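You operate a simulated robot arm through the tools that you are given. There is no shell and no other tool.

The job below is to be done with a simulated robot arm. You get a single attempt, and the scene is never put back.

TASK
Put things in order on the top of the wooden crate. At the end: the injector from the top of the wooden crate stands where the white block stood; the white block from the top of the wooden crate stands where the green spring stood; the grey pin from the top of the wooden crate stands on top of the sleeve; the yellow filter from the top of the wooden crate stands on top of the blue cover; the green spring stands where the yellow filter stood; whatever was shut is shut again. Leave all else as you found it, and nothing knocked over.

It is judged by the outcome, as a careful person would: the job done as asked, and still so three seconds after it is handed in. It fails if anything else is knocked over, pushed out of place, dropped, spilled or broken. A push-on lid holds only when it is set on centred and level and pressed home; a screw cap is set on level and turned clockwise until tight.

THE ROBOT
A 6-joint arm with a two-finger parallel gripper, fixed in place. Base frame: the origin is at the foot of the arm, x ahead of it, y to its left, z up; the work surface is at about z = 0. Readings come in mm, rad, newtons and seconds.
With the tool pointing down near the work surface it reaches from about 160 to 420 mm from the base axis. Its first joint turns from -1.152 to 1.152 rad. Payload 1.57 kg.
The TCP is the grasp point between the finger pads, 30 mm short of the fingertips. In the tool frame z runs along the fingers and y along their closing line. Largest opening 80 mm; finger width 17, thickness 12; the body of the gripper, 40 by 82 mm, starts 80 mm behind the TCP.
Orientation is told as [roll, pitch, yaw] about the base's x, y, z axes, in that order, counted from this pose: with the fingers straight down and closing along the base's y, the tool's x points along the base's -x, its y along +y and its z along -z.

THE INTERFACE
- The arm moves only by the tool play_rows. Its argument "increments" is one flat list of numbers, 7 for each row, row after row: the shift along the tool's x, y, z in mm, then the turn, a rotation vector about the tool's x, y, z in rad, then the opening, from 0 (shut) to 1 (fully open). In form: [dx, dy, dz, ax, ay, az, grip, dx, dy, dz, ax, ay, az, grip, ...]. A call has 1 to 20 rows; each row is the pose to reach, as a shift and turn from the pose commanded when the call began, along the tool's axes at that moment. Each row takes 0.2 s and may step no farther than 50 mm and 0.15 rad from the row before; otherwise, or with a gripper value out of range, the whole call is refused. A pose out of reach is approached as far as the arm can. The call stops where the force on the tool passes 40 N (or 10 N more than at its start, if that is more) or the arm is blocked; 0.2 s more then pass. Each finger travels about 153 mm/s and halts on what it meets, pressing with about 34 N; the grip force reading is that of the motor and also rises with nothing between the fingers. The clock runs only during rows and for 0.2 s after the last one: add rows that repeat a pose to give the fingers time. The reply holds the time, the measured pose of the TCP, the force on the tool along the base axes, the opening and the grip force, in the units named above and with some noise, with the torque about the TCP (base axes, N m) and any sound that the robot's microphone picked up, and new pictures: "views" is both (left out), scene, wrist or none.
- Cameras (640 x 400 px; columns grow to the right, rows downward): "scene" is fixed at [67.2, -346.6, 408.7]; the picture's right is [0.69, -0.72, 0.00], its down [-0.45, -0.43, -0.78] and it looks along [0.56, 0.54, -0.62] (base axes); focal length 248 px, centre (320, 200). "wrist" rides on the gripper at [72, -6, -122] in the tool frame; the picture's right is [0.09, 1.00, 0.00], its down [-0.84, 0.08, -0.54] and it looks along [-0.54, 0.05, 0.84] (tool axes); focal length 238 px, centre (320, 200). There is no depth. A picture from a camera that has moved, and an enlarged one, comes with that camera's place and axes in the base frame and with its lens. The place of the scene camera against the robot may be out by one fixed shift of up to 12 mm in any direction.
- enlarge(camera, box): a new picture of the part [left, top, right, bottom] of that camera's present view, enlarged. No time passes.
- close_job(): hands the job in; it is judged then, once.

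Nothing tells you positions but the pictures and the camera data. Unless the task says otherwise, let go and move clear before handing in.

The tools are called as name(argument=value, ...) on one line, values as JSON. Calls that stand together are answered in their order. play_rows: Moves the arm, as the interface text tells. Its arguments: {"type":"object","properties":{"increments":{"type":"array"},"views":{"type":"string","enum":["both","scene","wrist","none"]}},"required":["increments"]} The other tools are called the same way: enlarge (camera, box) takes an enlarged picture of a part of a camera's view; close_job () hands the job in.

At the start:

```text
clock: 0.0
tool_pos: [229.0, 22.8, 267.3]
orientation: [0.001, -0.002, 0.002]
contact_force: [-0.2, 0.3, -0.2]
wrist_torque: [-0.02, 0.02, 0.01]
finger_gap: 79.9
grip_force: 0.1
```

scene: 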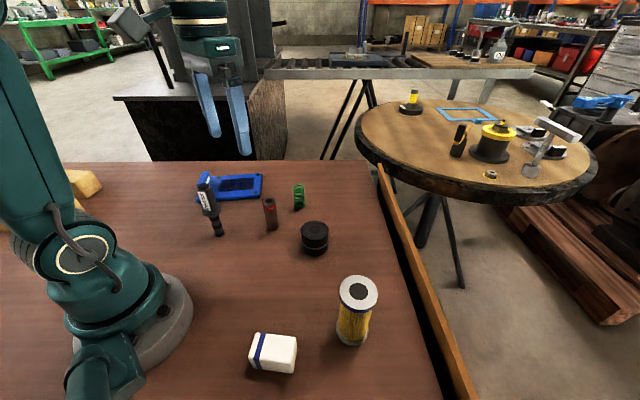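
wrist: 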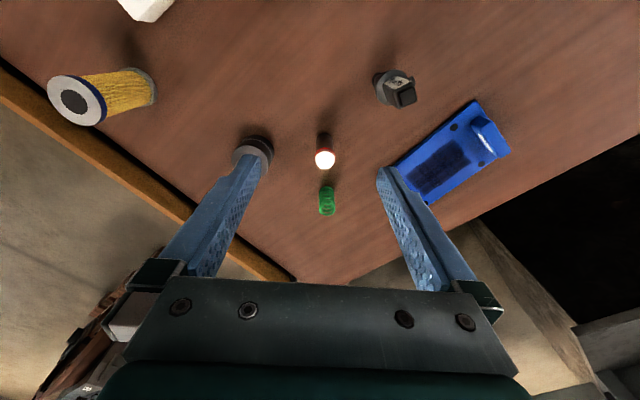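

I see a wooden surface with the blue cover, the injector, a pin with a red band, the green spring, a black round piece, the yellow filter and the white block. First I'll look closer at each of them.

enlarge(camera="scene", box=[180, 160, 340, 260])

enlarge(camera="scene", box=[230, 260, 400, 390])

enlarge(camera="wrist", box=[220, 50, 540, 250])

enlarge(camera="wrist", box=[0, 0, 320, 200])

enlarge(camera="scene", box=[340, 70, 600, 230])

```text
4.00 times, centred on (260, 210) of scene
camera zoom: at [67.2, -346.6, 408.7], right [0.69, -0.72, 0.0], down [-0.45, -0.43, -0.78], along [0.56, 0.54, -0.62], focal length 994 px, centre (560, 160)
```

zoom: 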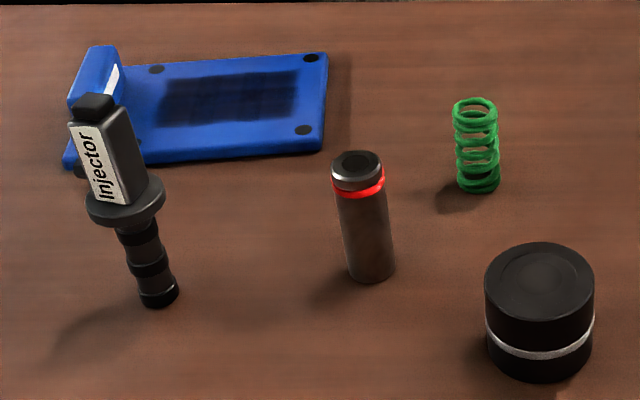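

```text
3.08 times, centred on (315, 325) of scene
camera zoom: at [67.2, -346.6, 408.7], right [0.69, -0.72, 0.0], down [-0.45, -0.43, -0.78], along [0.56, 0.54, -0.62], focal length 764 px, centre (335, -185)
```

zoom: 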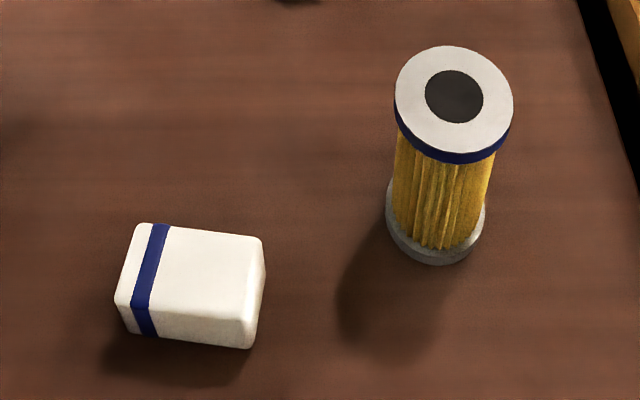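

```text
2.00 times, centred on (380, 150) of wrist
camera zoom: at [156.4, 15.4, 389.2], right [-0.09, 1.0, 0.0], down [0.84, 0.08, 0.54], along [0.54, 0.05, -0.84], focal length 477 px, centre (200, 300)
```

zoom: 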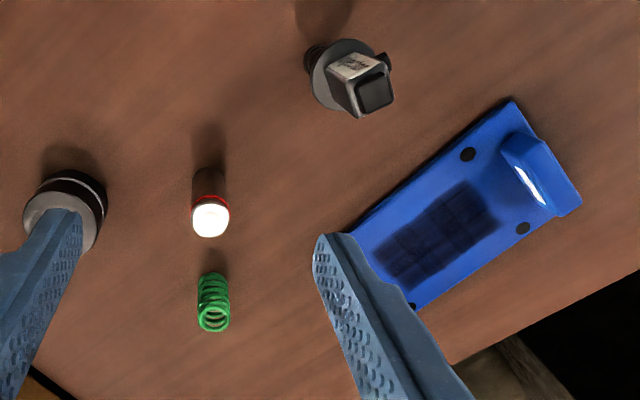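

```text
2.00 times, centred on (160, 100) of wrist
camera zoom: at [156.4, 15.4, 389.2], right [-0.09, 1.0, 0.0], down [0.84, 0.08, 0.54], along [0.54, 0.05, -0.84], focal length 477 px, centre (640, 400)
```

zoom: 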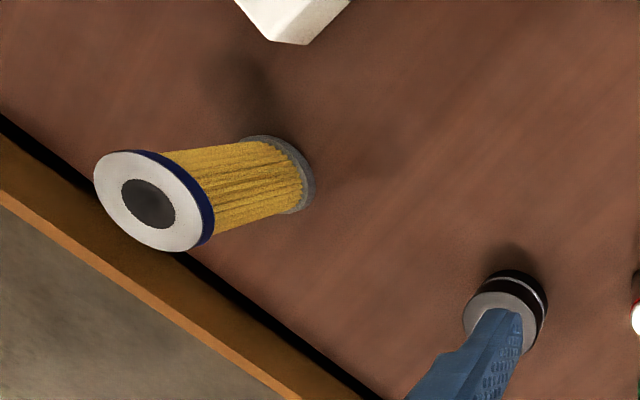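

```text
2.46 times, centred on (470, 150) of scene
camera zoom: at [67.2, -346.6, 408.7], right [0.69, -0.72, 0.0], down [-0.45, -0.43, -0.78], along [0.56, 0.54, -0.62], focal length 611 px, centre (-49, 323)
```

zoom: 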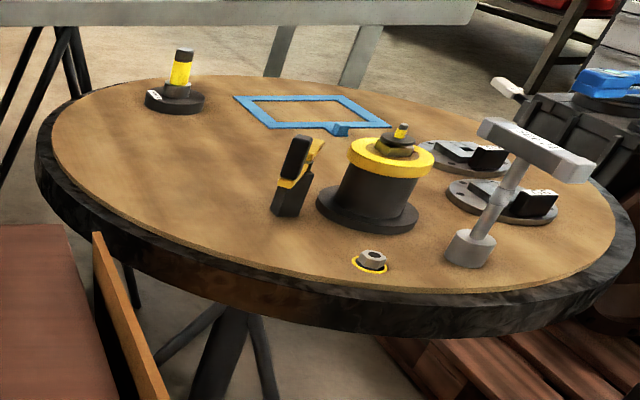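

The filter seems to be near (231,-245), the white block near (120,-199), the spring near (385,45) and the injector near (193,97). I'll fly the wrist camera over the filter and block area at a safe height to measure them better.

play_rows(increments=[0, -45, 0, 0, 0, 0, 1, 0, -90, 0, 0, 0, 0, 1, 0, -135, 0, 0, 0, 0, 1, 0, -180, 0, 0, 0, 0, 1, 0, -225, 0, 0, 0, 0, 1, 0, -265, 0, 0, 0, 0, 1, 0, -265, 0, 0, 0, 0, 1])

```text
clock: 1.6
tool_pos: [220.2, -237.1, 260.7]
orientation: [0.001, -0.002, 0.0]
contact_force: [0.3, 1.2, 0.0]
wrist_torque: [-0.01, 0.0, -0.01]
finger_gap: 79.8
grip_force: 0.2
out of reach, approached as far as the arm can: row 6, 7
camera wrist: at [147.3, -243.7, 382.7], right [-0.09, 1.0, 0.0], down [0.84, 0.08, 0.54], along [0.54, 0.05, -0.84], focal length 238 px, centre (320, 200)
```

scene: 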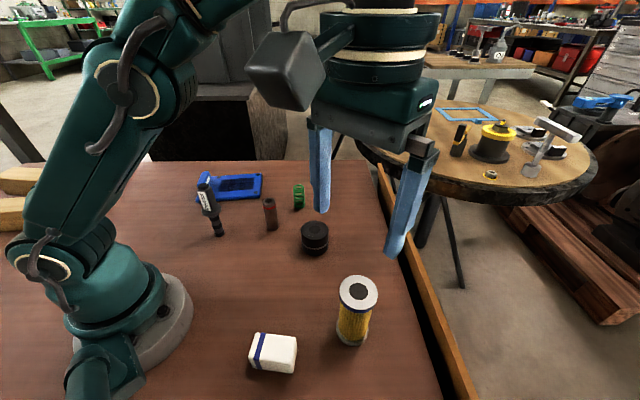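
wrist: 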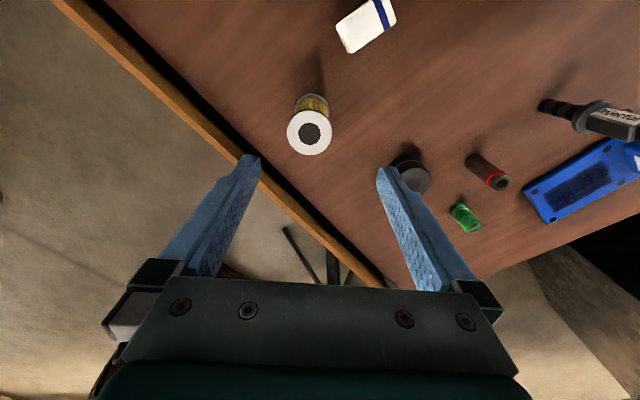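

The arm stopped a little short at this height, but the view is good. I'll zoom in to measure the filter, block and other items.

enlarge(camera="wrist", box=[260, 0, 420, 100])

enlarge(camera="wrist", box=[260, 70, 420, 170])

enlarge(camera="wrist", box=[380, 140, 540, 240])

enlarge(camera="wrist", box=[480, 70, 640, 230])

```text
4.00 times, centred on (340, 50) of wrist
camera zoom: at [147.3, -243.7, 382.7], right [-0.09, 1.0, 0.0], down [0.84, 0.08, 0.54], along [0.54, 0.05, -0.84], focal length 953 px, centre (240, 800)
```

zoom: 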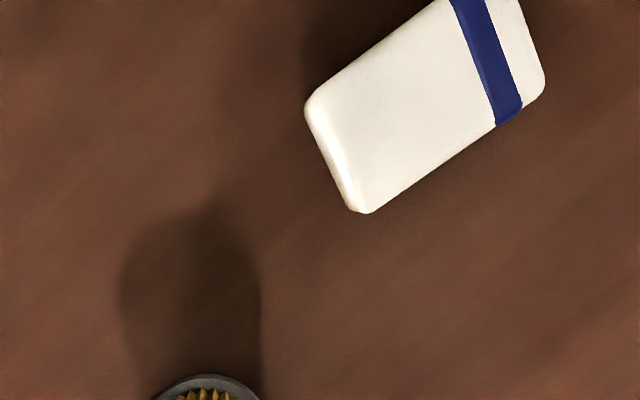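

```text
4.00 times, centred on (340, 120) of wrist
camera zoom: at [147.3, -243.7, 382.7], right [-0.09, 1.0, 0.0], down [0.84, 0.08, 0.54], along [0.54, 0.05, -0.84], focal length 953 px, centre (240, 520)
```

zoom: 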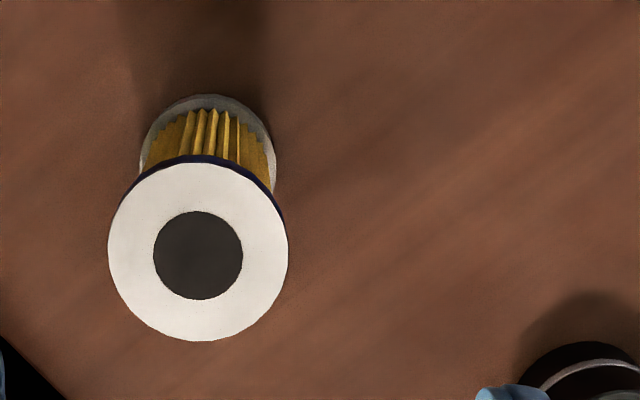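

```text
4.00 times, centred on (460, 190) of wrist
camera zoom: at [147.3, -243.7, 382.7], right [-0.09, 1.0, 0.0], down [0.84, 0.08, 0.54], along [0.54, 0.05, -0.84], focal length 953 px, centre (-240, 240)
```

zoom: 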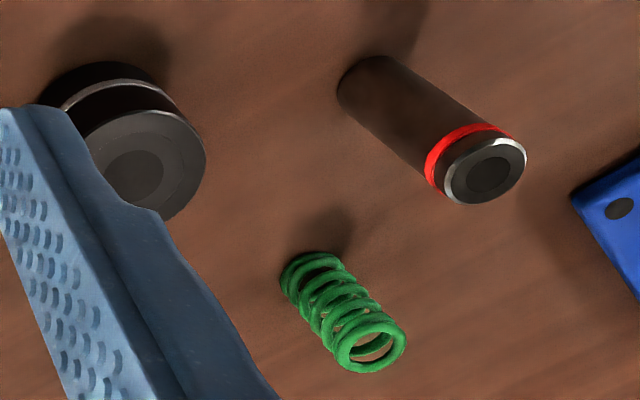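

```text
2.50 times, centred on (560, 150) of wrist
camera zoom: at [147.3, -243.7, 382.7], right [-0.09, 1.0, 0.0], down [0.84, 0.08, 0.54], along [0.54, 0.05, -0.84], focal length 596 px, centre (-280, 325)
```

zoom: 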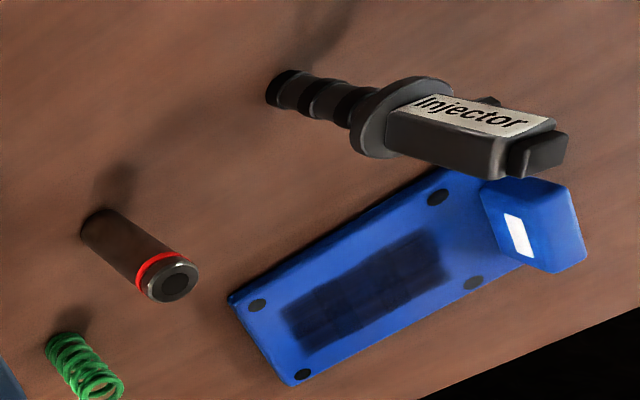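

The filter base is near (231,-247), about 52 mm across and about 112 mm tall. I'll lower the tool over it, keeping the tips above its top, to check reach and centring.

play_rows(increments=[0, 0, 30, 0, 0, 0, 1, 0, 0, 60, 0, 0, 0, 1, 0, -3, 87, 0, 0, 0, 1, 0, -3, 87, 0, 0, 0, 1])

```text
clock: 2.6
tool_pos: [220.8, -239.4, 174.4]
orientation: [0.001, -0.002, 0.001]
contact_force: [0.7, -0.5, -0.6]
wrist_torque: [0.05, 0.03, 0.02]
finger_gap: 80.0
grip_force: 0.1
camera wrist: at [148.4, -246.5, 295.7], right [-0.09, 1.0, 0.0], down [0.84, 0.08, 0.54], along [0.54, 0.05, -0.84], focal length 238 px, centre (320, 200)
```

scene: 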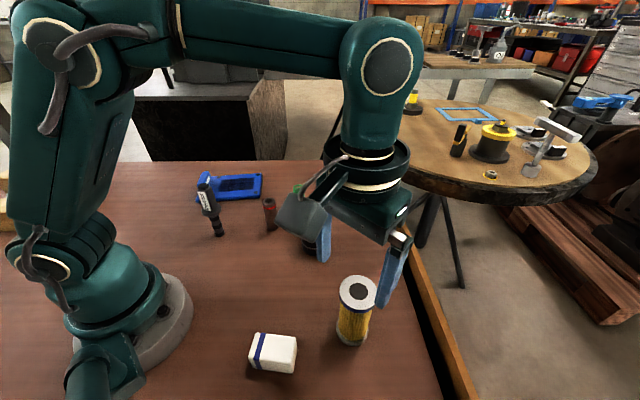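
wrist: 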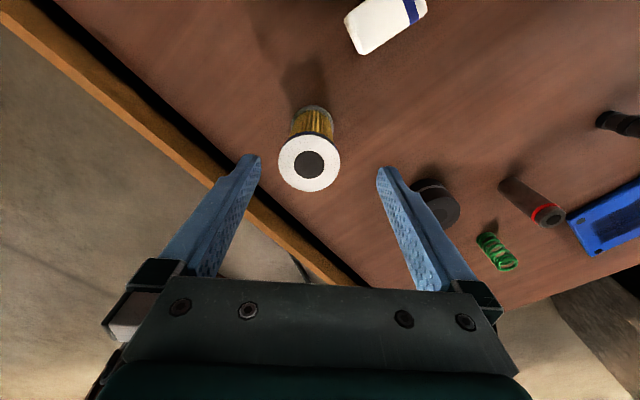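

The tool is now at about z=174, with the filter top just ahead of centre. I'll zoom for an exact measure before descending.

enlarge(camera="wrist", box=[230, 80, 390, 200])

enlarge(camera="wrist", box=[400, 150, 640, 290])

enlarge(camera="wrist", box=[310, 0, 470, 100])

```text
3.33 times, centred on (310, 140) of wrist
camera zoom: at [148.4, -246.5, 295.7], right [-0.09, 1.0, 0.0], down [0.84, 0.08, 0.54], along [0.54, 0.05, -0.84], focal length 794 px, centre (353, 400)
```

zoom: 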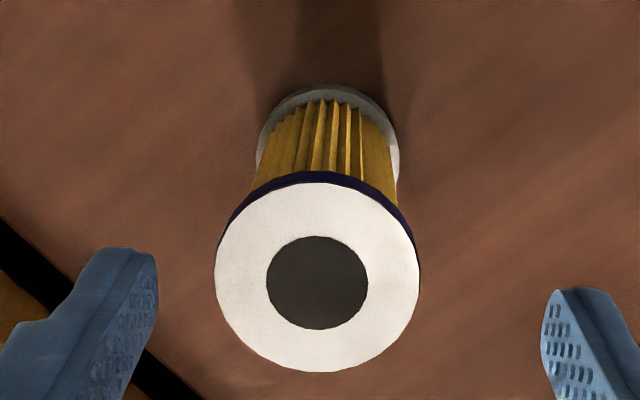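

```text
2.67 times, centred on (520, 220) of wrist
camera zoom: at [148.4, -246.5, 295.7], right [-0.09, 1.0, 0.0], down [0.84, 0.08, 0.54], along [0.54, 0.05, -0.84], focal length 636 px, centre (-213, 147)
```

zoom: 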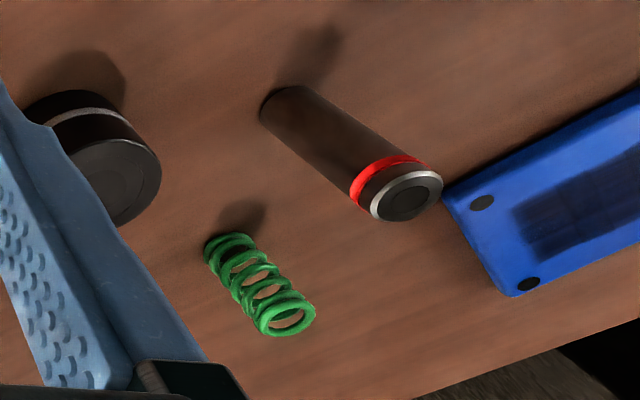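

```text
4.00 times, centred on (390, 50) of wrist
camera zoom: at [148.4, -246.5, 295.7], right [-0.09, 1.0, 0.0], down [0.84, 0.08, 0.54], along [0.54, 0.05, -0.84], focal length 953 px, centre (40, 800)
```

zoom: 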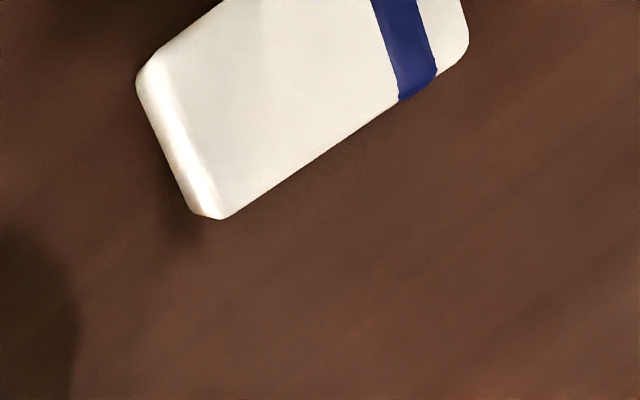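

Filter axis is at about (233,-248), height about 105. Before grasping anything, I'll fly high over to the blue cover and injector to measure that side.

play_rows(increments=[0, 0, -40, 0, 0, 0, 1, 0, 45, -60, 0, 0, 0, 1, 0, 90, -60, 0, 0, 0, 1, 0, 135, -60, 0, 0, 0, 1, 0, 180, -60, 0, 0, 0, 1, 0, 225, -60, 0, 0, 0, 1, 0, 270, -60, 0, 0, 0, 1, 0, 315, -60, 0, 0, 0, 1, 0, 360, -60, 0, 0, 0, 1, -20, 400, -60, 0, 0, 0, 1, -30, 430, -60, 0, 0, 0, 1, -30, 430, -60, 0, 0, 0, 1])

```text
clock: 5.2
tool_pos: [250.1, 190.0, 233.3]
orientation: [0.001, 0.0, 0.0]
contact_force: [-0.2, -0.5, -0.2]
wrist_torque: [-0.01, 0.02, 0.02]
finger_gap: 80.1
grip_force: 0.2
camera wrist: at [178.4, 184.0, 354.6], right [-0.09, 1.0, 0.0], down [0.84, 0.08, 0.54], along [0.54, 0.05, -0.84], focal length 238 px, centre (320, 200)
```

scene: 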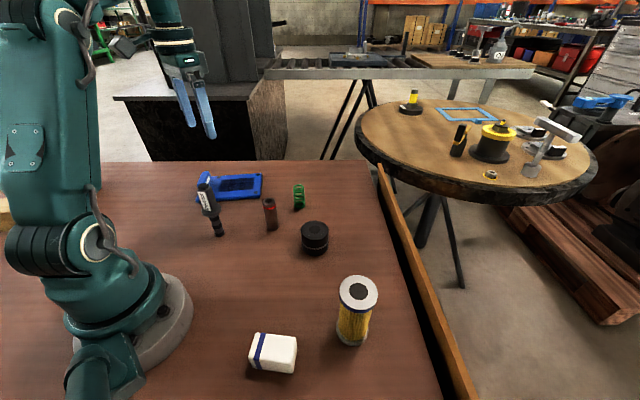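
wrist: 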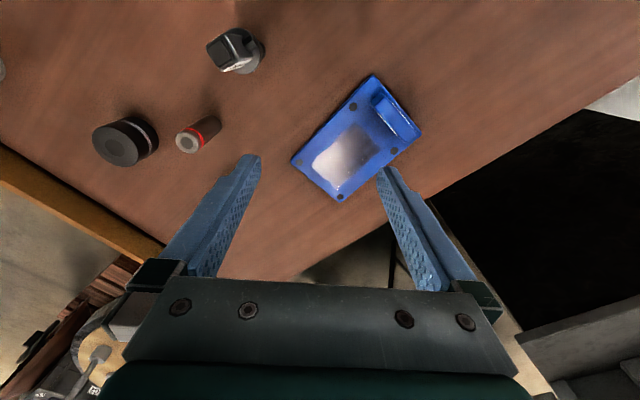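

enlarge(camera="wrist", box=[270, 60, 430, 220])

enlarge(camera="wrist", box=[80, 90, 240, 190])

enlarge(camera="wrist", box=[180, 0, 300, 100])

```text
2.50 times, centred on (350, 140) of wrist
camera zoom: at [178.4, 184.0, 354.6], right [-0.09, 1.0, 0.0], down [0.84, 0.08, 0.54], along [0.54, 0.05, -0.84], focal length 596 px, centre (245, 350)
```

zoom: 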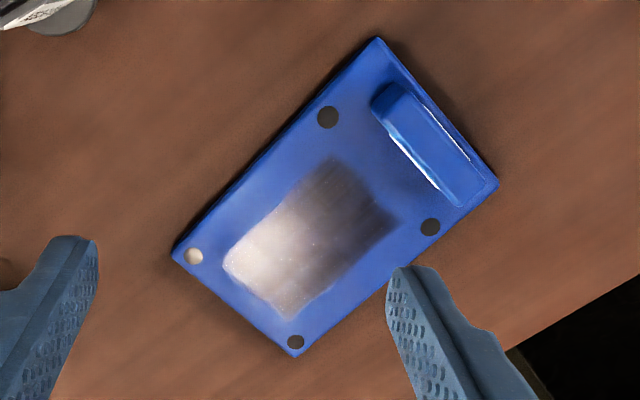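

```text
4.00 times, centred on (160, 140) of wrist
camera zoom: at [178.4, 184.0, 354.6], right [-0.09, 1.0, 0.0], down [0.84, 0.08, 0.54], along [0.54, 0.05, -0.84], focal length 953 px, centre (960, 440)
```

zoom: 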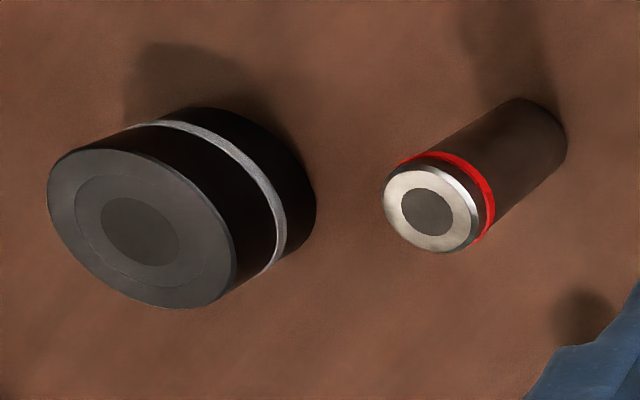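

```text
4.00 times, centred on (240, 50) of wrist
camera zoom: at [178.4, 184.0, 354.6], right [-0.09, 1.0, 0.0], down [0.84, 0.08, 0.54], along [0.54, 0.05, -0.84], focal length 953 px, centre (640, 800)
```

zoom: 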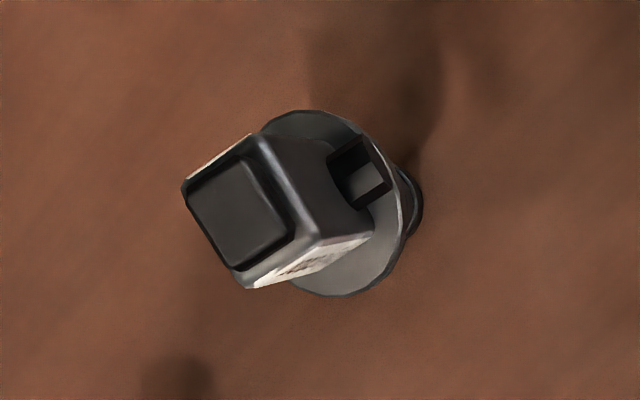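

I now have good estimates: cover label centre (316,237), sleeve (316.5,-77.5) with its top at about 49, pin (288.7,35.3), spring (387,48.7), injector (190.5,105.8). Next I'll go over to the white block to measure it.

play_rows(increments=[8, -45, 0, 0, 0, 0, 1, 16, -90, 0, 0, 0, 0, 1, 24, -135, 0, 0, 0, 0, 1, 32, -180, 0, 0, 0, 0, 1, 40, -225, 0, 0, 0, 0, 1, 50, -270, 0, 0, 0, 0, 1, 60, -315, 0, 0, 0, 0, 1, 72, -355, 0, 0, 0, 0, 1, 85, -385, 0, 0, 0, 0, 1, 85, -385, 0, 0, 0, 0, 1])

```text
clock: 7.4
tool_pos: [164.2, -194.6, 234.5]
orientation: [0.003, -0.002, 0.001]
contact_force: [1.6, -0.3, 0.3]
wrist_torque: [-0.01, 0.0, 0.01]
finger_gap: 80.0
grip_force: 0.2
camera wrist: at [91.8, -201.0, 356.4], right [-0.09, 1.0, 0.0], down [0.84, 0.08, 0.54], along [0.54, 0.05, -0.84], focal length 238 px, centre (320, 200)
```

scene: 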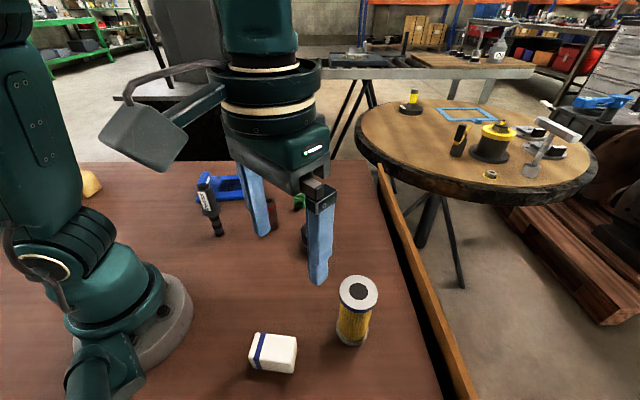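
wrist: 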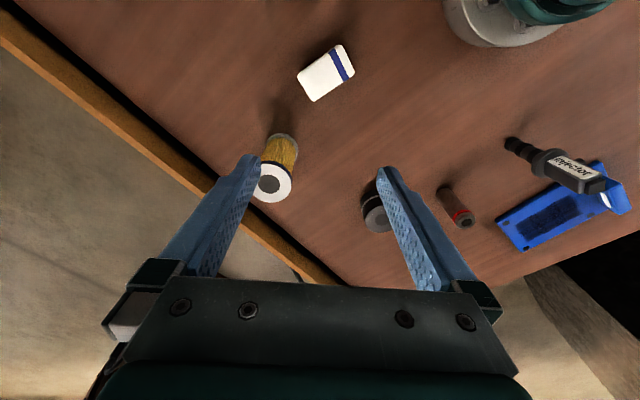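

enlarge(camera="wrist", box=[280, 30, 376, 110])

enlarge(camera="scene", box=[230, 320, 310, 380])

enlarge(camera="wrist", box=[480, 120, 640, 260])

enlarge(camera="wrist", box=[230, 110, 330, 220])

```text
5.00 times, centred on (328, 70) of wrist
camera zoom: at [91.8, -201.0, 356.4], right [-0.09, 1.0, 0.0], down [0.84, 0.08, 0.54], along [0.54, 0.05, -0.84], focal length 1192 px, centre (280, 850)
```

zoom: 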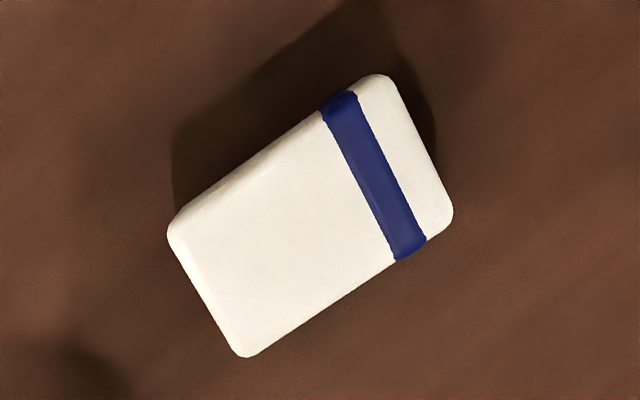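

```text
6.67 times, centred on (270, 350) of scene
camera zoom: at [67.2, -346.6, 408.7], right [0.69, -0.72, 0.0], down [-0.45, -0.43, -0.78], along [0.56, 0.54, -0.62], focal length 1656 px, centre (653, -800)
```

zoom: 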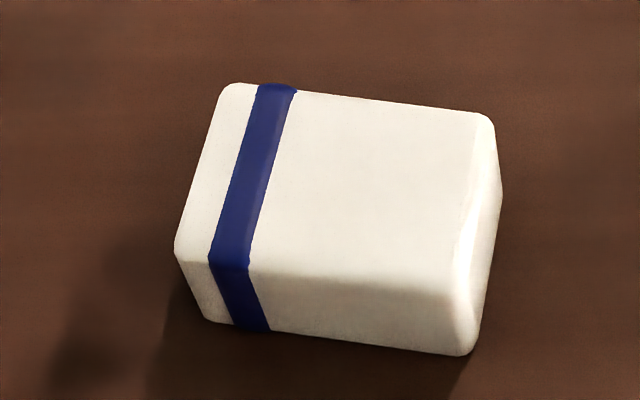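

```text
2.86 times, centred on (560, 190) of wrist
camera zoom: at [91.8, -201.0, 356.4], right [-0.09, 1.0, 0.0], down [0.84, 0.08, 0.54], along [0.54, 0.05, -0.84], focal length 681 px, centre (-366, 229)
```

zoom: 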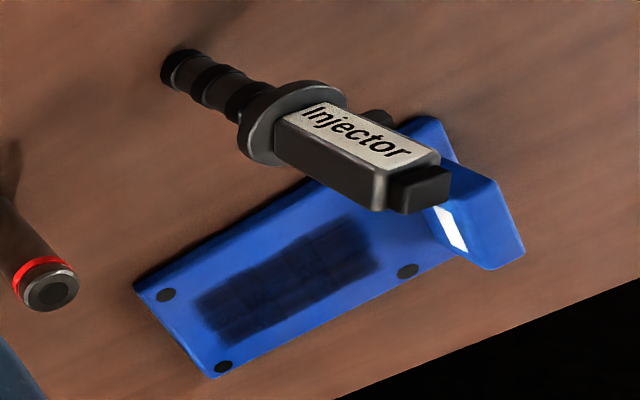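

```text
3.64 times, centred on (280, 165) of wrist
camera zoom: at [91.8, -201.0, 356.4], right [-0.09, 1.0, 0.0], down [0.84, 0.08, 0.54], along [0.54, 0.05, -0.84], focal length 867 px, centre (466, 327)
```

zoom: 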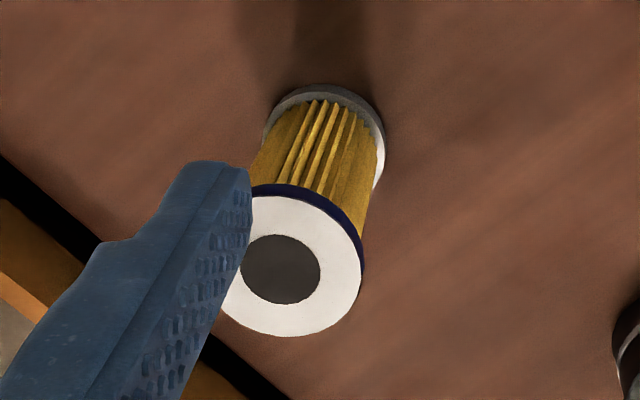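

White block: top centre near (119.5,-191), about 60x34x35, with its long axis at about 128°. Now I'll start with the filter: hover above it, check alignment, then descend.

play_rows(increments=[-35, -27, 10, 0, 0, 0, 1, -69.5, -53.6, 30, 0, 0, 0, 1, -69.5, -53.6, 60, 0, 0, 0, 1, -69.5, -53.6, 85, 0, 0, 0, 1, -69.5, -53.6, 85, 0, 0, 0, 1])

```text
clock: 8.6
tool_pos: [233.4, -248.8, 149.8]
orientation: [0.003, -0.001, 0.0]
contact_force: [-0.1, -1.9, 0.0]
wrist_torque: [-0.04, -0.02, 0.0]
finger_gap: 80.0
grip_force: 0.1
camera wrist: at [161.1, -256.5, 270.8], right [-0.09, 1.0, 0.0], down [0.84, 0.08, 0.54], along [0.54, 0.05, -0.84], focal length 238 px, centre (320, 200)
```

scene: 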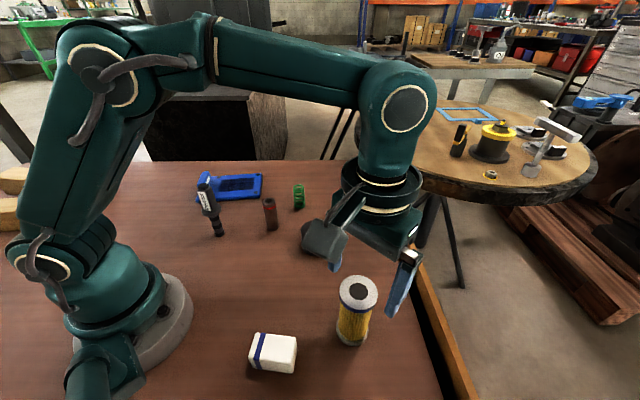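
wrist: 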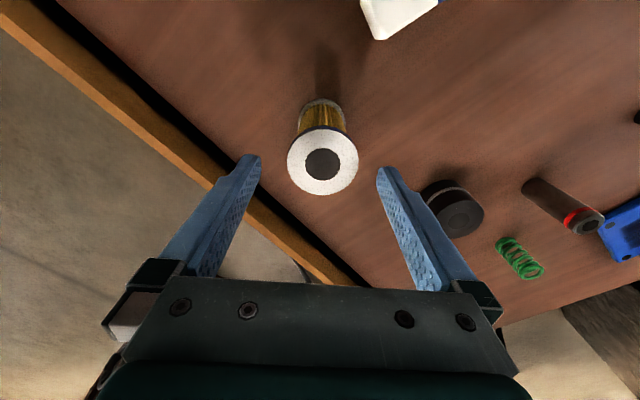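

The filter is centred between the fingers. I'll descend to z≈75 and close.

play_rows(increments=[0, 0, 25, 0, 0, 0, 1, -1, 0.5, 50, 0, 0, 0, 1, -1, 0.5, 75, 0, 0, 0, 1, -1, 0.5, 75, 0, 0, 0, 1, -1, 0.5, 75, 0, 0, 0, 0, -1, 0.5, 75, 0, 0, 0, 0, -1, 0.5, 75, 0, 0, 0, 0])

```text
clock: 10.2
tool_pos: [234.9, -246.4, 74.8]
orientation: [0.003, -0.002, 0.002]
contact_force: [0.0, 0.3, -0.9]
wrist_torque: [0.0, -0.02, 0.01]
finger_gap: 50.9
grip_force: 33.4
camera wrist: at [162.9, -253.7, 195.8], right [-0.09, 1.0, 0.0], down [0.84, 0.08, 0.54], along [0.54, 0.05, -0.84], focal length 238 px, centre (320, 200)
```

scene: 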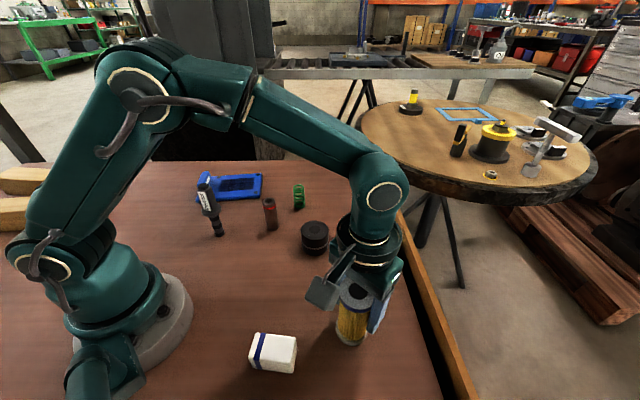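
wrist: 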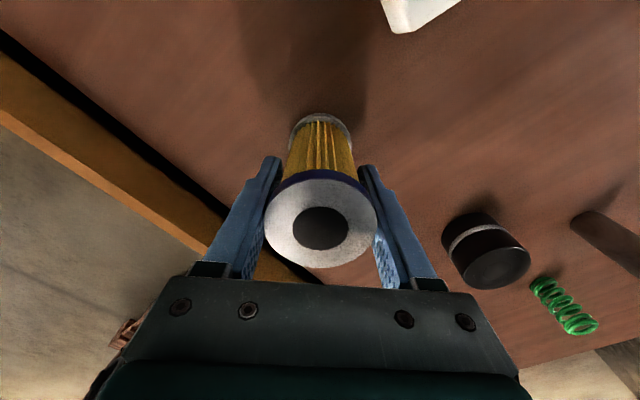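

The filter is gripped at about 51 mm. I'll lift it and carry it along an arc toward the blue cover, with its base well above everything.

play_rows(increments=[0, 0, -20, 0, 0, 0, 0, 0, 0, -60, 0, 0, 0, 0, 0, 0, -105, 0, 0, 0, 0, -25.6, 27.9, -105, 0, 0, 0, 0, -50.1, 61.4, -105, 0, 0, 0, 0, -70.7, 97.4, -105, 0, 0, 0, 0, -86.6, 135.7, -105, 0, 0, 0, 0, -97.7, 175.7, -105, 0, 0, 0, 0, -103.8, 216.8, -105, 0, 0, 0, 0, -104.9, 258.3, -105, 0, 0, 0, 0, -100.9, 299.6, -105, 0, 0, 0, 0, -91.9, 340.1, -105, 0, 0, 0, 0, -78.1, 379.2, -105, 0, 0, 0, 0, -59.5, 416.4, -105, 0, 0, 0, 0, -40.1, 446.2, -105, 0, 0, 0, 0, -40.1, 446.2, -105, 0, 0, 0, 0])

```text
clock: 13.6
tool_pos: [272.0, 200.6, 181.1]
orientation: [0.002, -0.003, 0.001]
contact_force: [0.4, 0.7, -1.1]
wrist_torque: [0.01, -0.02, 0.0]
finger_gap: 51.1
grip_force: 34.0
camera wrist: at [200.9, 193.3, 301.3], right [-0.09, 1.0, 0.0], down [0.84, 0.08, 0.54], along [0.54, 0.05, -0.84], focal length 238 px, centre (320, 200)
```

scene: 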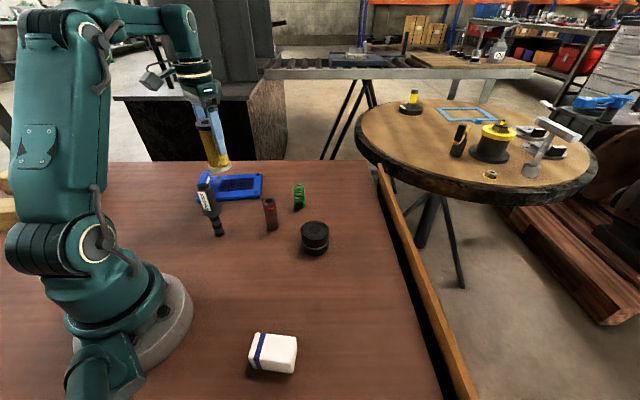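
wrist: 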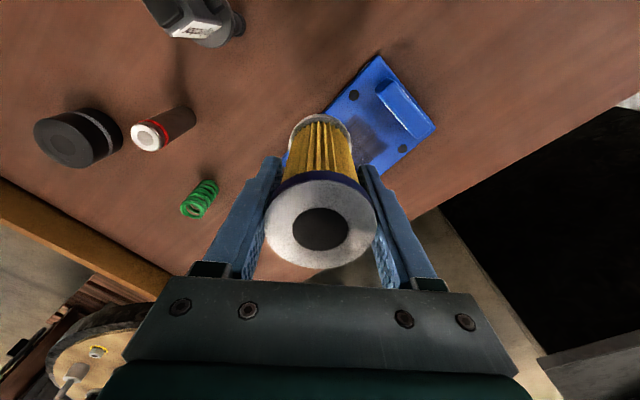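

The filter is held steadily. I'll move it over the cover's flat part and lower it to a few cm above.

play_rows(increments=[-14, 12, 20, 0, 0, 0, 0, -28, 25, 40, 0, 0, 0, 0, -42, 37.4, 60, 0, 0, 0, 0, -42, 37.4, 75, 0, 0, 0, 0, -42, 37.4, 75, 0, 0, 0, 0])

enlarge(camera="scene", box=[180, 120, 300, 220])

enlarge(camera="wrist", box=[240, 40, 440, 240])

```text
clock: 14.8
tool_pos: [317.9, 236.5, 103.7]
orientation: [0.002, -0.002, 0.001]
contact_force: [0.9, -0.8, -1.1]
wrist_torque: [-0.01, -0.01, 0.0]
finger_gap: 51.2
grip_force: 34.2
camera wrist: at [245.4, 229.6, 225.2], right [-0.09, 1.0, 0.0], down [0.84, 0.08, 0.54], along [0.54, 0.05, -0.84], focal length 238 px, centre (320, 200)
```

scene: 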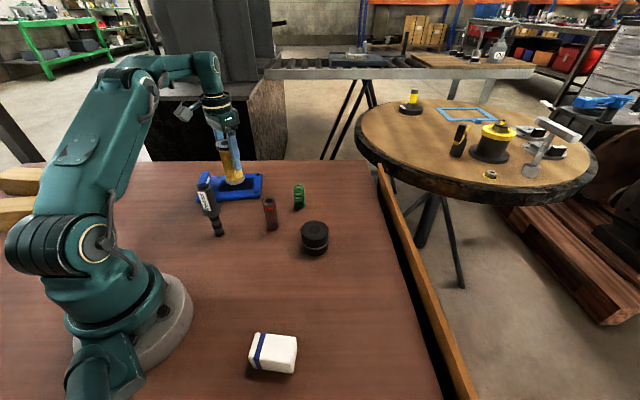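
wrist: 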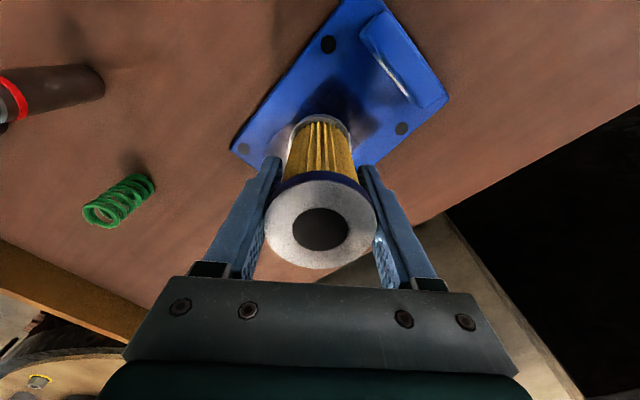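

```text
4.00 times, centred on (240, 170) of scene
camera zoom: at [67.2, -346.6, 408.7], right [0.69, -0.72, 0.0], down [-0.45, -0.43, -0.78], along [0.56, 0.54, -0.62], focal length 994 px, centre (640, 320)
```

zoom: 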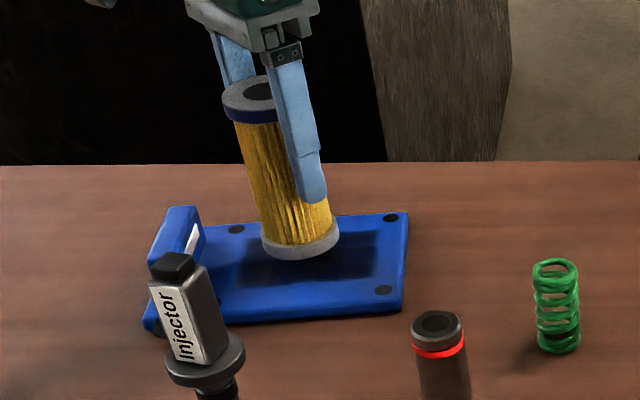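

```text
2.00 times, centred on (340, 140) of wrist
camera zoom: at [245.4, 229.6, 225.2], right [-0.09, 1.0, 0.0], down [0.84, 0.08, 0.54], along [0.54, 0.05, -0.84], focal length 477 px, centre (280, 320)
```

zoom: 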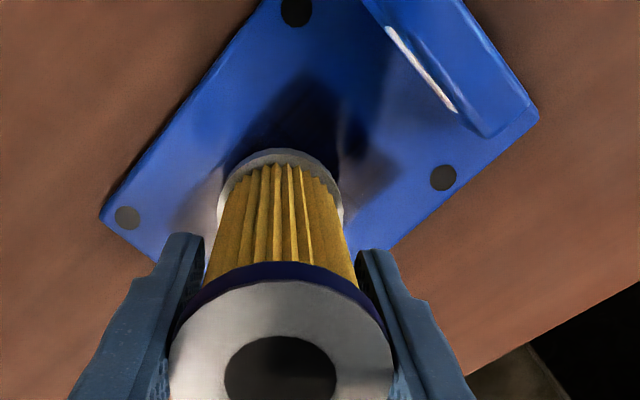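

The filter hovers over the flat of the cover, about 20 mm up. I'll lower it slowly, watching the force for contact.

play_rows(increments=[0, 0, 5, 0, 0, 0, 0, 0, 0, 10, 0, 0, 0, 0, 0, 0, 10, 0, 0, 0, 0], views="none")

```text
clock: 15.6
tool_pos: [316.6, 235.9, 95.7]
orientation: [0.001, -0.002, 0.003]
contact_force: [-0.1, -0.1, -1.3]
wrist_torque: [-0.02, 0.01, 0.03]
finger_gap: 51.0
grip_force: 33.5
```

play_rows(increments=[0, 0, 2, 0, 0, 0, 0, 0, 0, 4, 0, 0, 0, 0, 0, 0, 4, 0, 0, 0, 0], views="none")

enlarge(camera="scene", box=[200, 150, 280, 210])

```text
clock: 16.4
tool_pos: [317.0, 236.5, 91.8]
orientation: [0.002, -0.002, 0.003]
contact_force: [0.1, 0.0, -1.0]
wrist_torque: [-0.02, -0.02, -0.04]
finger_gap: 51.0
grip_force: 34.2
```

```text
6.67 times, centred on (240, 180) of scene
camera zoom: at [67.2, -346.6, 408.7], right [0.69, -0.72, 0.0], down [-0.45, -0.43, -0.78], along [0.56, 0.54, -0.62], focal length 1656 px, centre (853, 333)
```

zoom: 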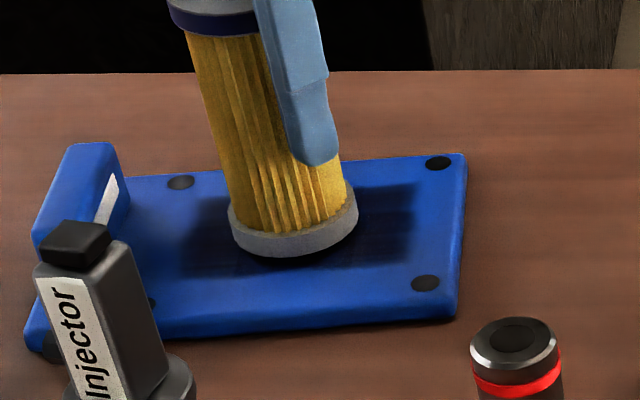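

Still in the air, and the gap is closing. I'll continue in small steps.

play_rows(increments=[0, 0, 1.5, 0, 0, 0, 0, 0, 0, 3, 0, 0, 0, 0, 0, 0, 3, 0, 0, 0, 0], views="none")

enlarge(camera="scene", box=[200, 150, 280, 210])

```text
clock: 17.2
tool_pos: [319.1, 237.3, 88.2]
orientation: [0.002, -0.004, 0.0]
contact_force: [-0.1, 0.3, -1.4]
wrist_torque: [-0.02, 0.02, -0.02]
finger_gap: 50.8
grip_force: 34.0
```

```text
6.67 times, centred on (240, 180) of scene
camera zoom: at [67.2, -346.6, 408.7], right [0.69, -0.72, 0.0], down [-0.45, -0.43, -0.78], along [0.56, 0.54, -0.62], focal length 1656 px, centre (853, 333)
```

zoom: 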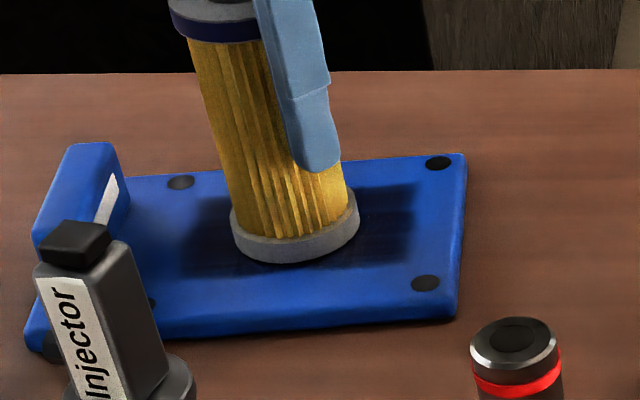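

play_rows(increments=[0, 0, 1, 0, 0, 0, 0, 0, 0, 2, 0, 0, 0, 0, 0, 0, 2, 0, 0, 0, 0], views="none")

```text
clock: 18.0
tool_pos: [317.4, 235.4, 86.8]
orientation: [0.002, -0.004, 0.003]
contact_force: [-4.7, -2.3, 13.0]
wrist_torque: [-0.12, 0.29, 0.04]
finger_gap: 50.9
grip_force: 34.0
```

Contact, 13 N upward. I'll ease off slightly and release, then rise straight up.

play_rows(increments=[0, 0, -0.7, 0, 0, 0, 0, 0, 0, -0.7, 0, 0, 0, 0.8, 0, 0, -0.7, 0, 0, 0, 0.8, 0, 0, -0.7, 0, 0, 0, 1, 0, 0, -0.7, 0, 0, 0, 1])

enlarge(camera="scene", box=[200, 150, 280, 210])

```text
clock: 19.2
tool_pos: [318.1, 237.3, 86.6]
orientation: [0.002, 0.0, 0.002]
contact_force: [0.2, -0.1, 0.0]
wrist_torque: [0.0, -0.02, 0.0]
finger_gap: 79.8
grip_force: 0.1
camera wrist: at [245.5, 229.4, 207.7], right [-0.09, 1.0, 0.0], down [0.84, 0.08, 0.54], along [0.54, 0.05, -0.84], focal length 238 px, centre (320, 200)
```

scene: 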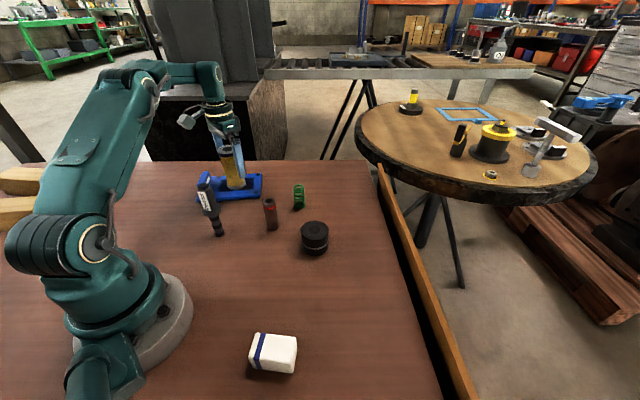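
wrist: 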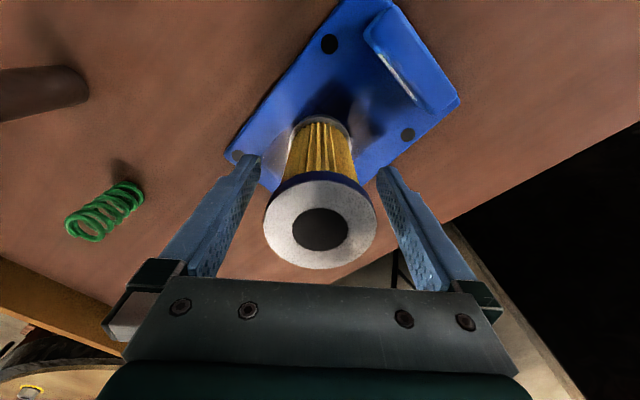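

```text
6.67 times, centred on (240, 180) of scene
camera zoom: at [67.2, -346.6, 408.7], right [0.69, -0.72, 0.0], down [-0.45, -0.43, -0.78], along [0.56, 0.54, -0.62], focal length 1656 px, centre (853, 333)
```

zoom: 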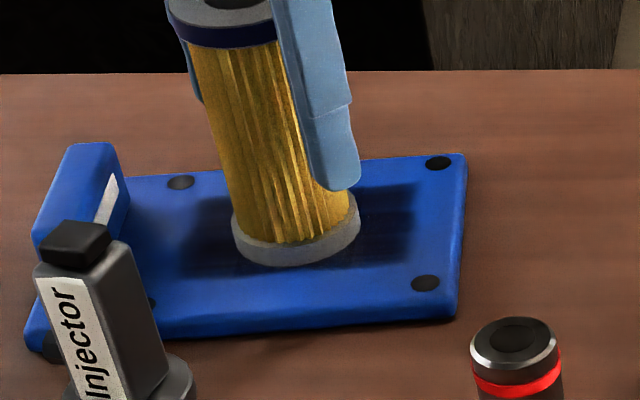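

The filter stands on the cover. I'll rise a bit, slip back out along -x (the fingers pass either side), then go over to the spring.

play_rows(increments=[0, 0, -20, 0, 0, 0, 1, 0, 0, -33, 0, 0, 0, 1, 35, 0, -33, 0, 0, 0, 1, 70, 0, -33, 0, 0, 0, 1, 70, 0, -70, 0, 0, 0, 1, 60, -40, -70, 0, 0, 0, 1, 40, -80, -70, 0, 0, 0, 1, 20, -120, -70, 0, 0, 0, 1, 0, -155, -60, 0, 0, 0, 1, -20, -188, -50, 0, 0, 0, 1, -20, -188, -50, 0, 0, 0, 1])

enlarge(camera="scene", box=[180, 130, 340, 250])

enlarge(camera="wrist", box=[240, 100, 400, 220])

```text
clock: 21.6
tool_pos: [339.2, 47.4, 136.3]
orientation: [0.001, -0.003, 0.002]
contact_force: [-0.4, -0.6, 0.0]
wrist_torque: [0.0, -0.01, 0.0]
finger_gap: 80.0
grip_force: 0.2
camera wrist: at [267.1, 40.6, 257.7], right [-0.09, 1.0, 0.0], down [0.84, 0.08, 0.54], along [0.54, 0.05, -0.84], focal length 238 px, centre (320, 200)
```

scene: 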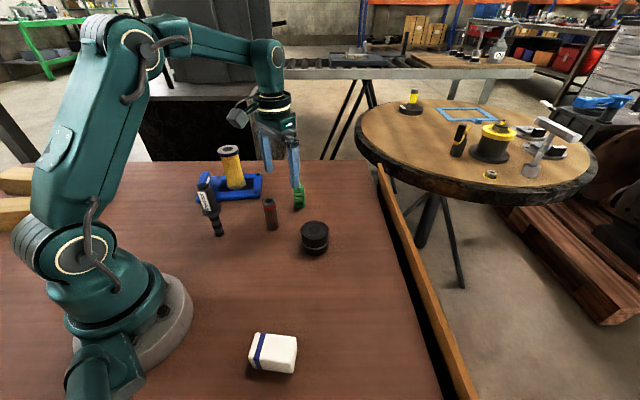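
wrist: 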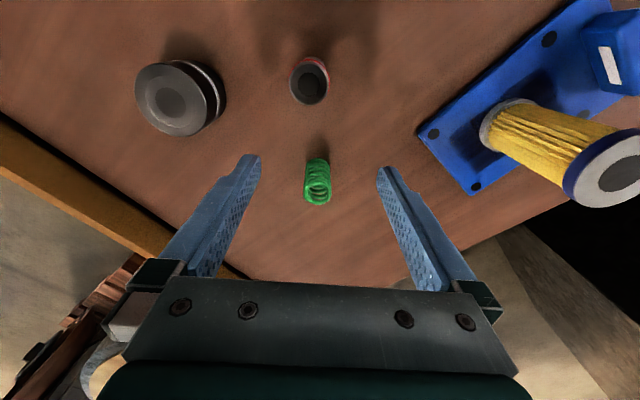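

```text
3.33 times, centred on (260, 190) of scene
camera zoom: at [67.2, -346.6, 408.7], right [0.69, -0.72, 0.0], down [-0.45, -0.43, -0.78], along [0.56, 0.54, -0.62], focal length 828 px, centre (520, 233)
```

zoom: 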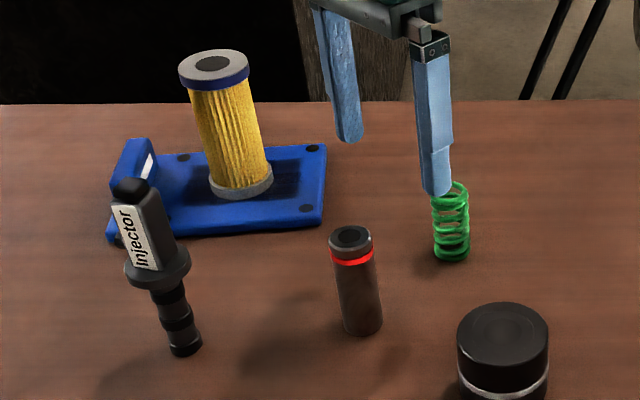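

```text
3.33 times, centred on (320, 160) of wrist
camera zoom: at [267.1, 40.6, 257.7], right [-0.09, 1.0, 0.0], down [0.84, 0.08, 0.54], along [0.54, 0.05, -0.84], focal length 794 px, centre (320, 333)
```

zoom: 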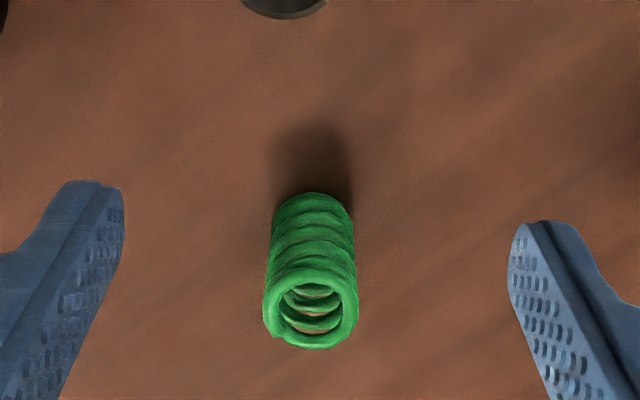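

Filter is upright on the cover. The spring is at about (388,49); I'll move over it, descend to z≈37 and grip.

play_rows(increments=[-25, 1, 10, 0, 0, 0, 1, -49, 2, 25, 0, 0, 0, 1, -49, 2, 55, 0, 0, 0, 1, -49, 2, 80, 0, 0, 0, 1, -49, 2, 99, 0, 0, 0, 1, -49, 2, 99, 0, 0, 0, 1], views="both")

```text
clock: 23.0
tool_pos: [387.1, 49.3, 37.8]
orientation: [0.003, -0.002, 0.003]
contact_force: [0.3, 0.0, 0.0]
wrist_torque: [0.0, 0.0, 0.01]
finger_gap: 79.8
grip_force: 0.1
camera wrist: at [314.9, 42.5, 159.4], right [-0.09, 1.0, 0.0], down [0.84, 0.08, 0.54], along [0.54, 0.05, -0.84], focal length 238 px, centre (320, 200)
```

scene: 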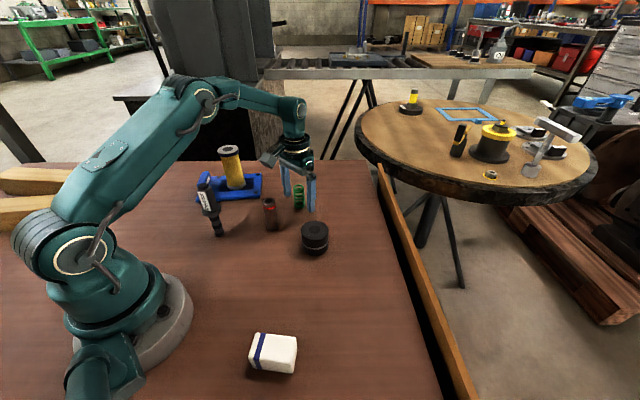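
wrist: 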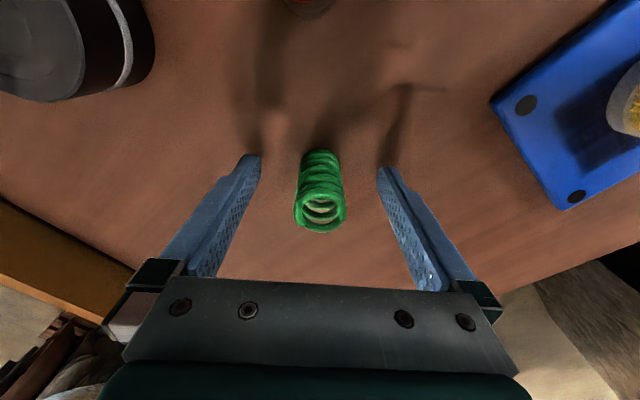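

The spring sits centred between the fingers. Closing and lifting.

play_rows(increments=[-1, 0, 0, 0, 0, 0, 1, -1, 0, 0, 0, 0, 0, 0, -1, 0, 0, 0, 0, 0, 0, -1, 0, 0, 0, 0, 0, 0, -1, 0, -15, 0, 0, 0, 0, -1, 0, -40, 0, 0, 0, 0, -1, 0, -40, 0, 0, 0, 0])

```text
clock: 24.6
tool_pos: [387.8, 49.7, 78.2]
orientation: [0.001, -0.001, 0.003]
contact_force: [-0.1, -0.3, -0.6]
wrist_torque: [0.05, 0.02, 0.02]
finger_gap: 27.7
grip_force: 34.7
camera wrist: at [315.0, 42.9, 200.0], right [-0.09, 1.0, 0.0], down [0.84, 0.08, 0.54], along [0.54, 0.05, -0.84], focal length 238 px, centre (320, 200)
```

scene: 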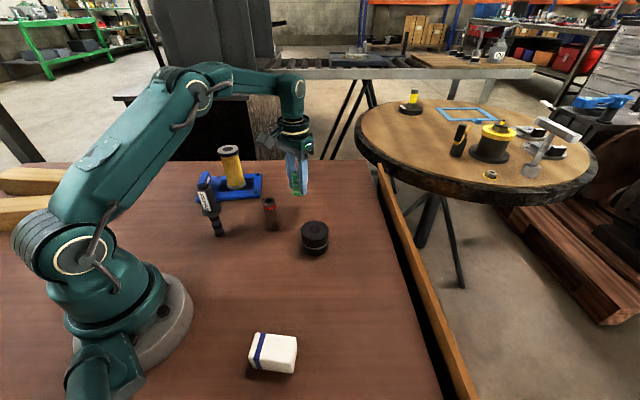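
wrist: 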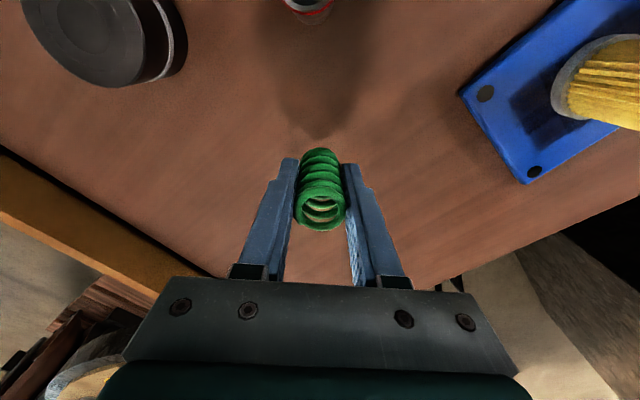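

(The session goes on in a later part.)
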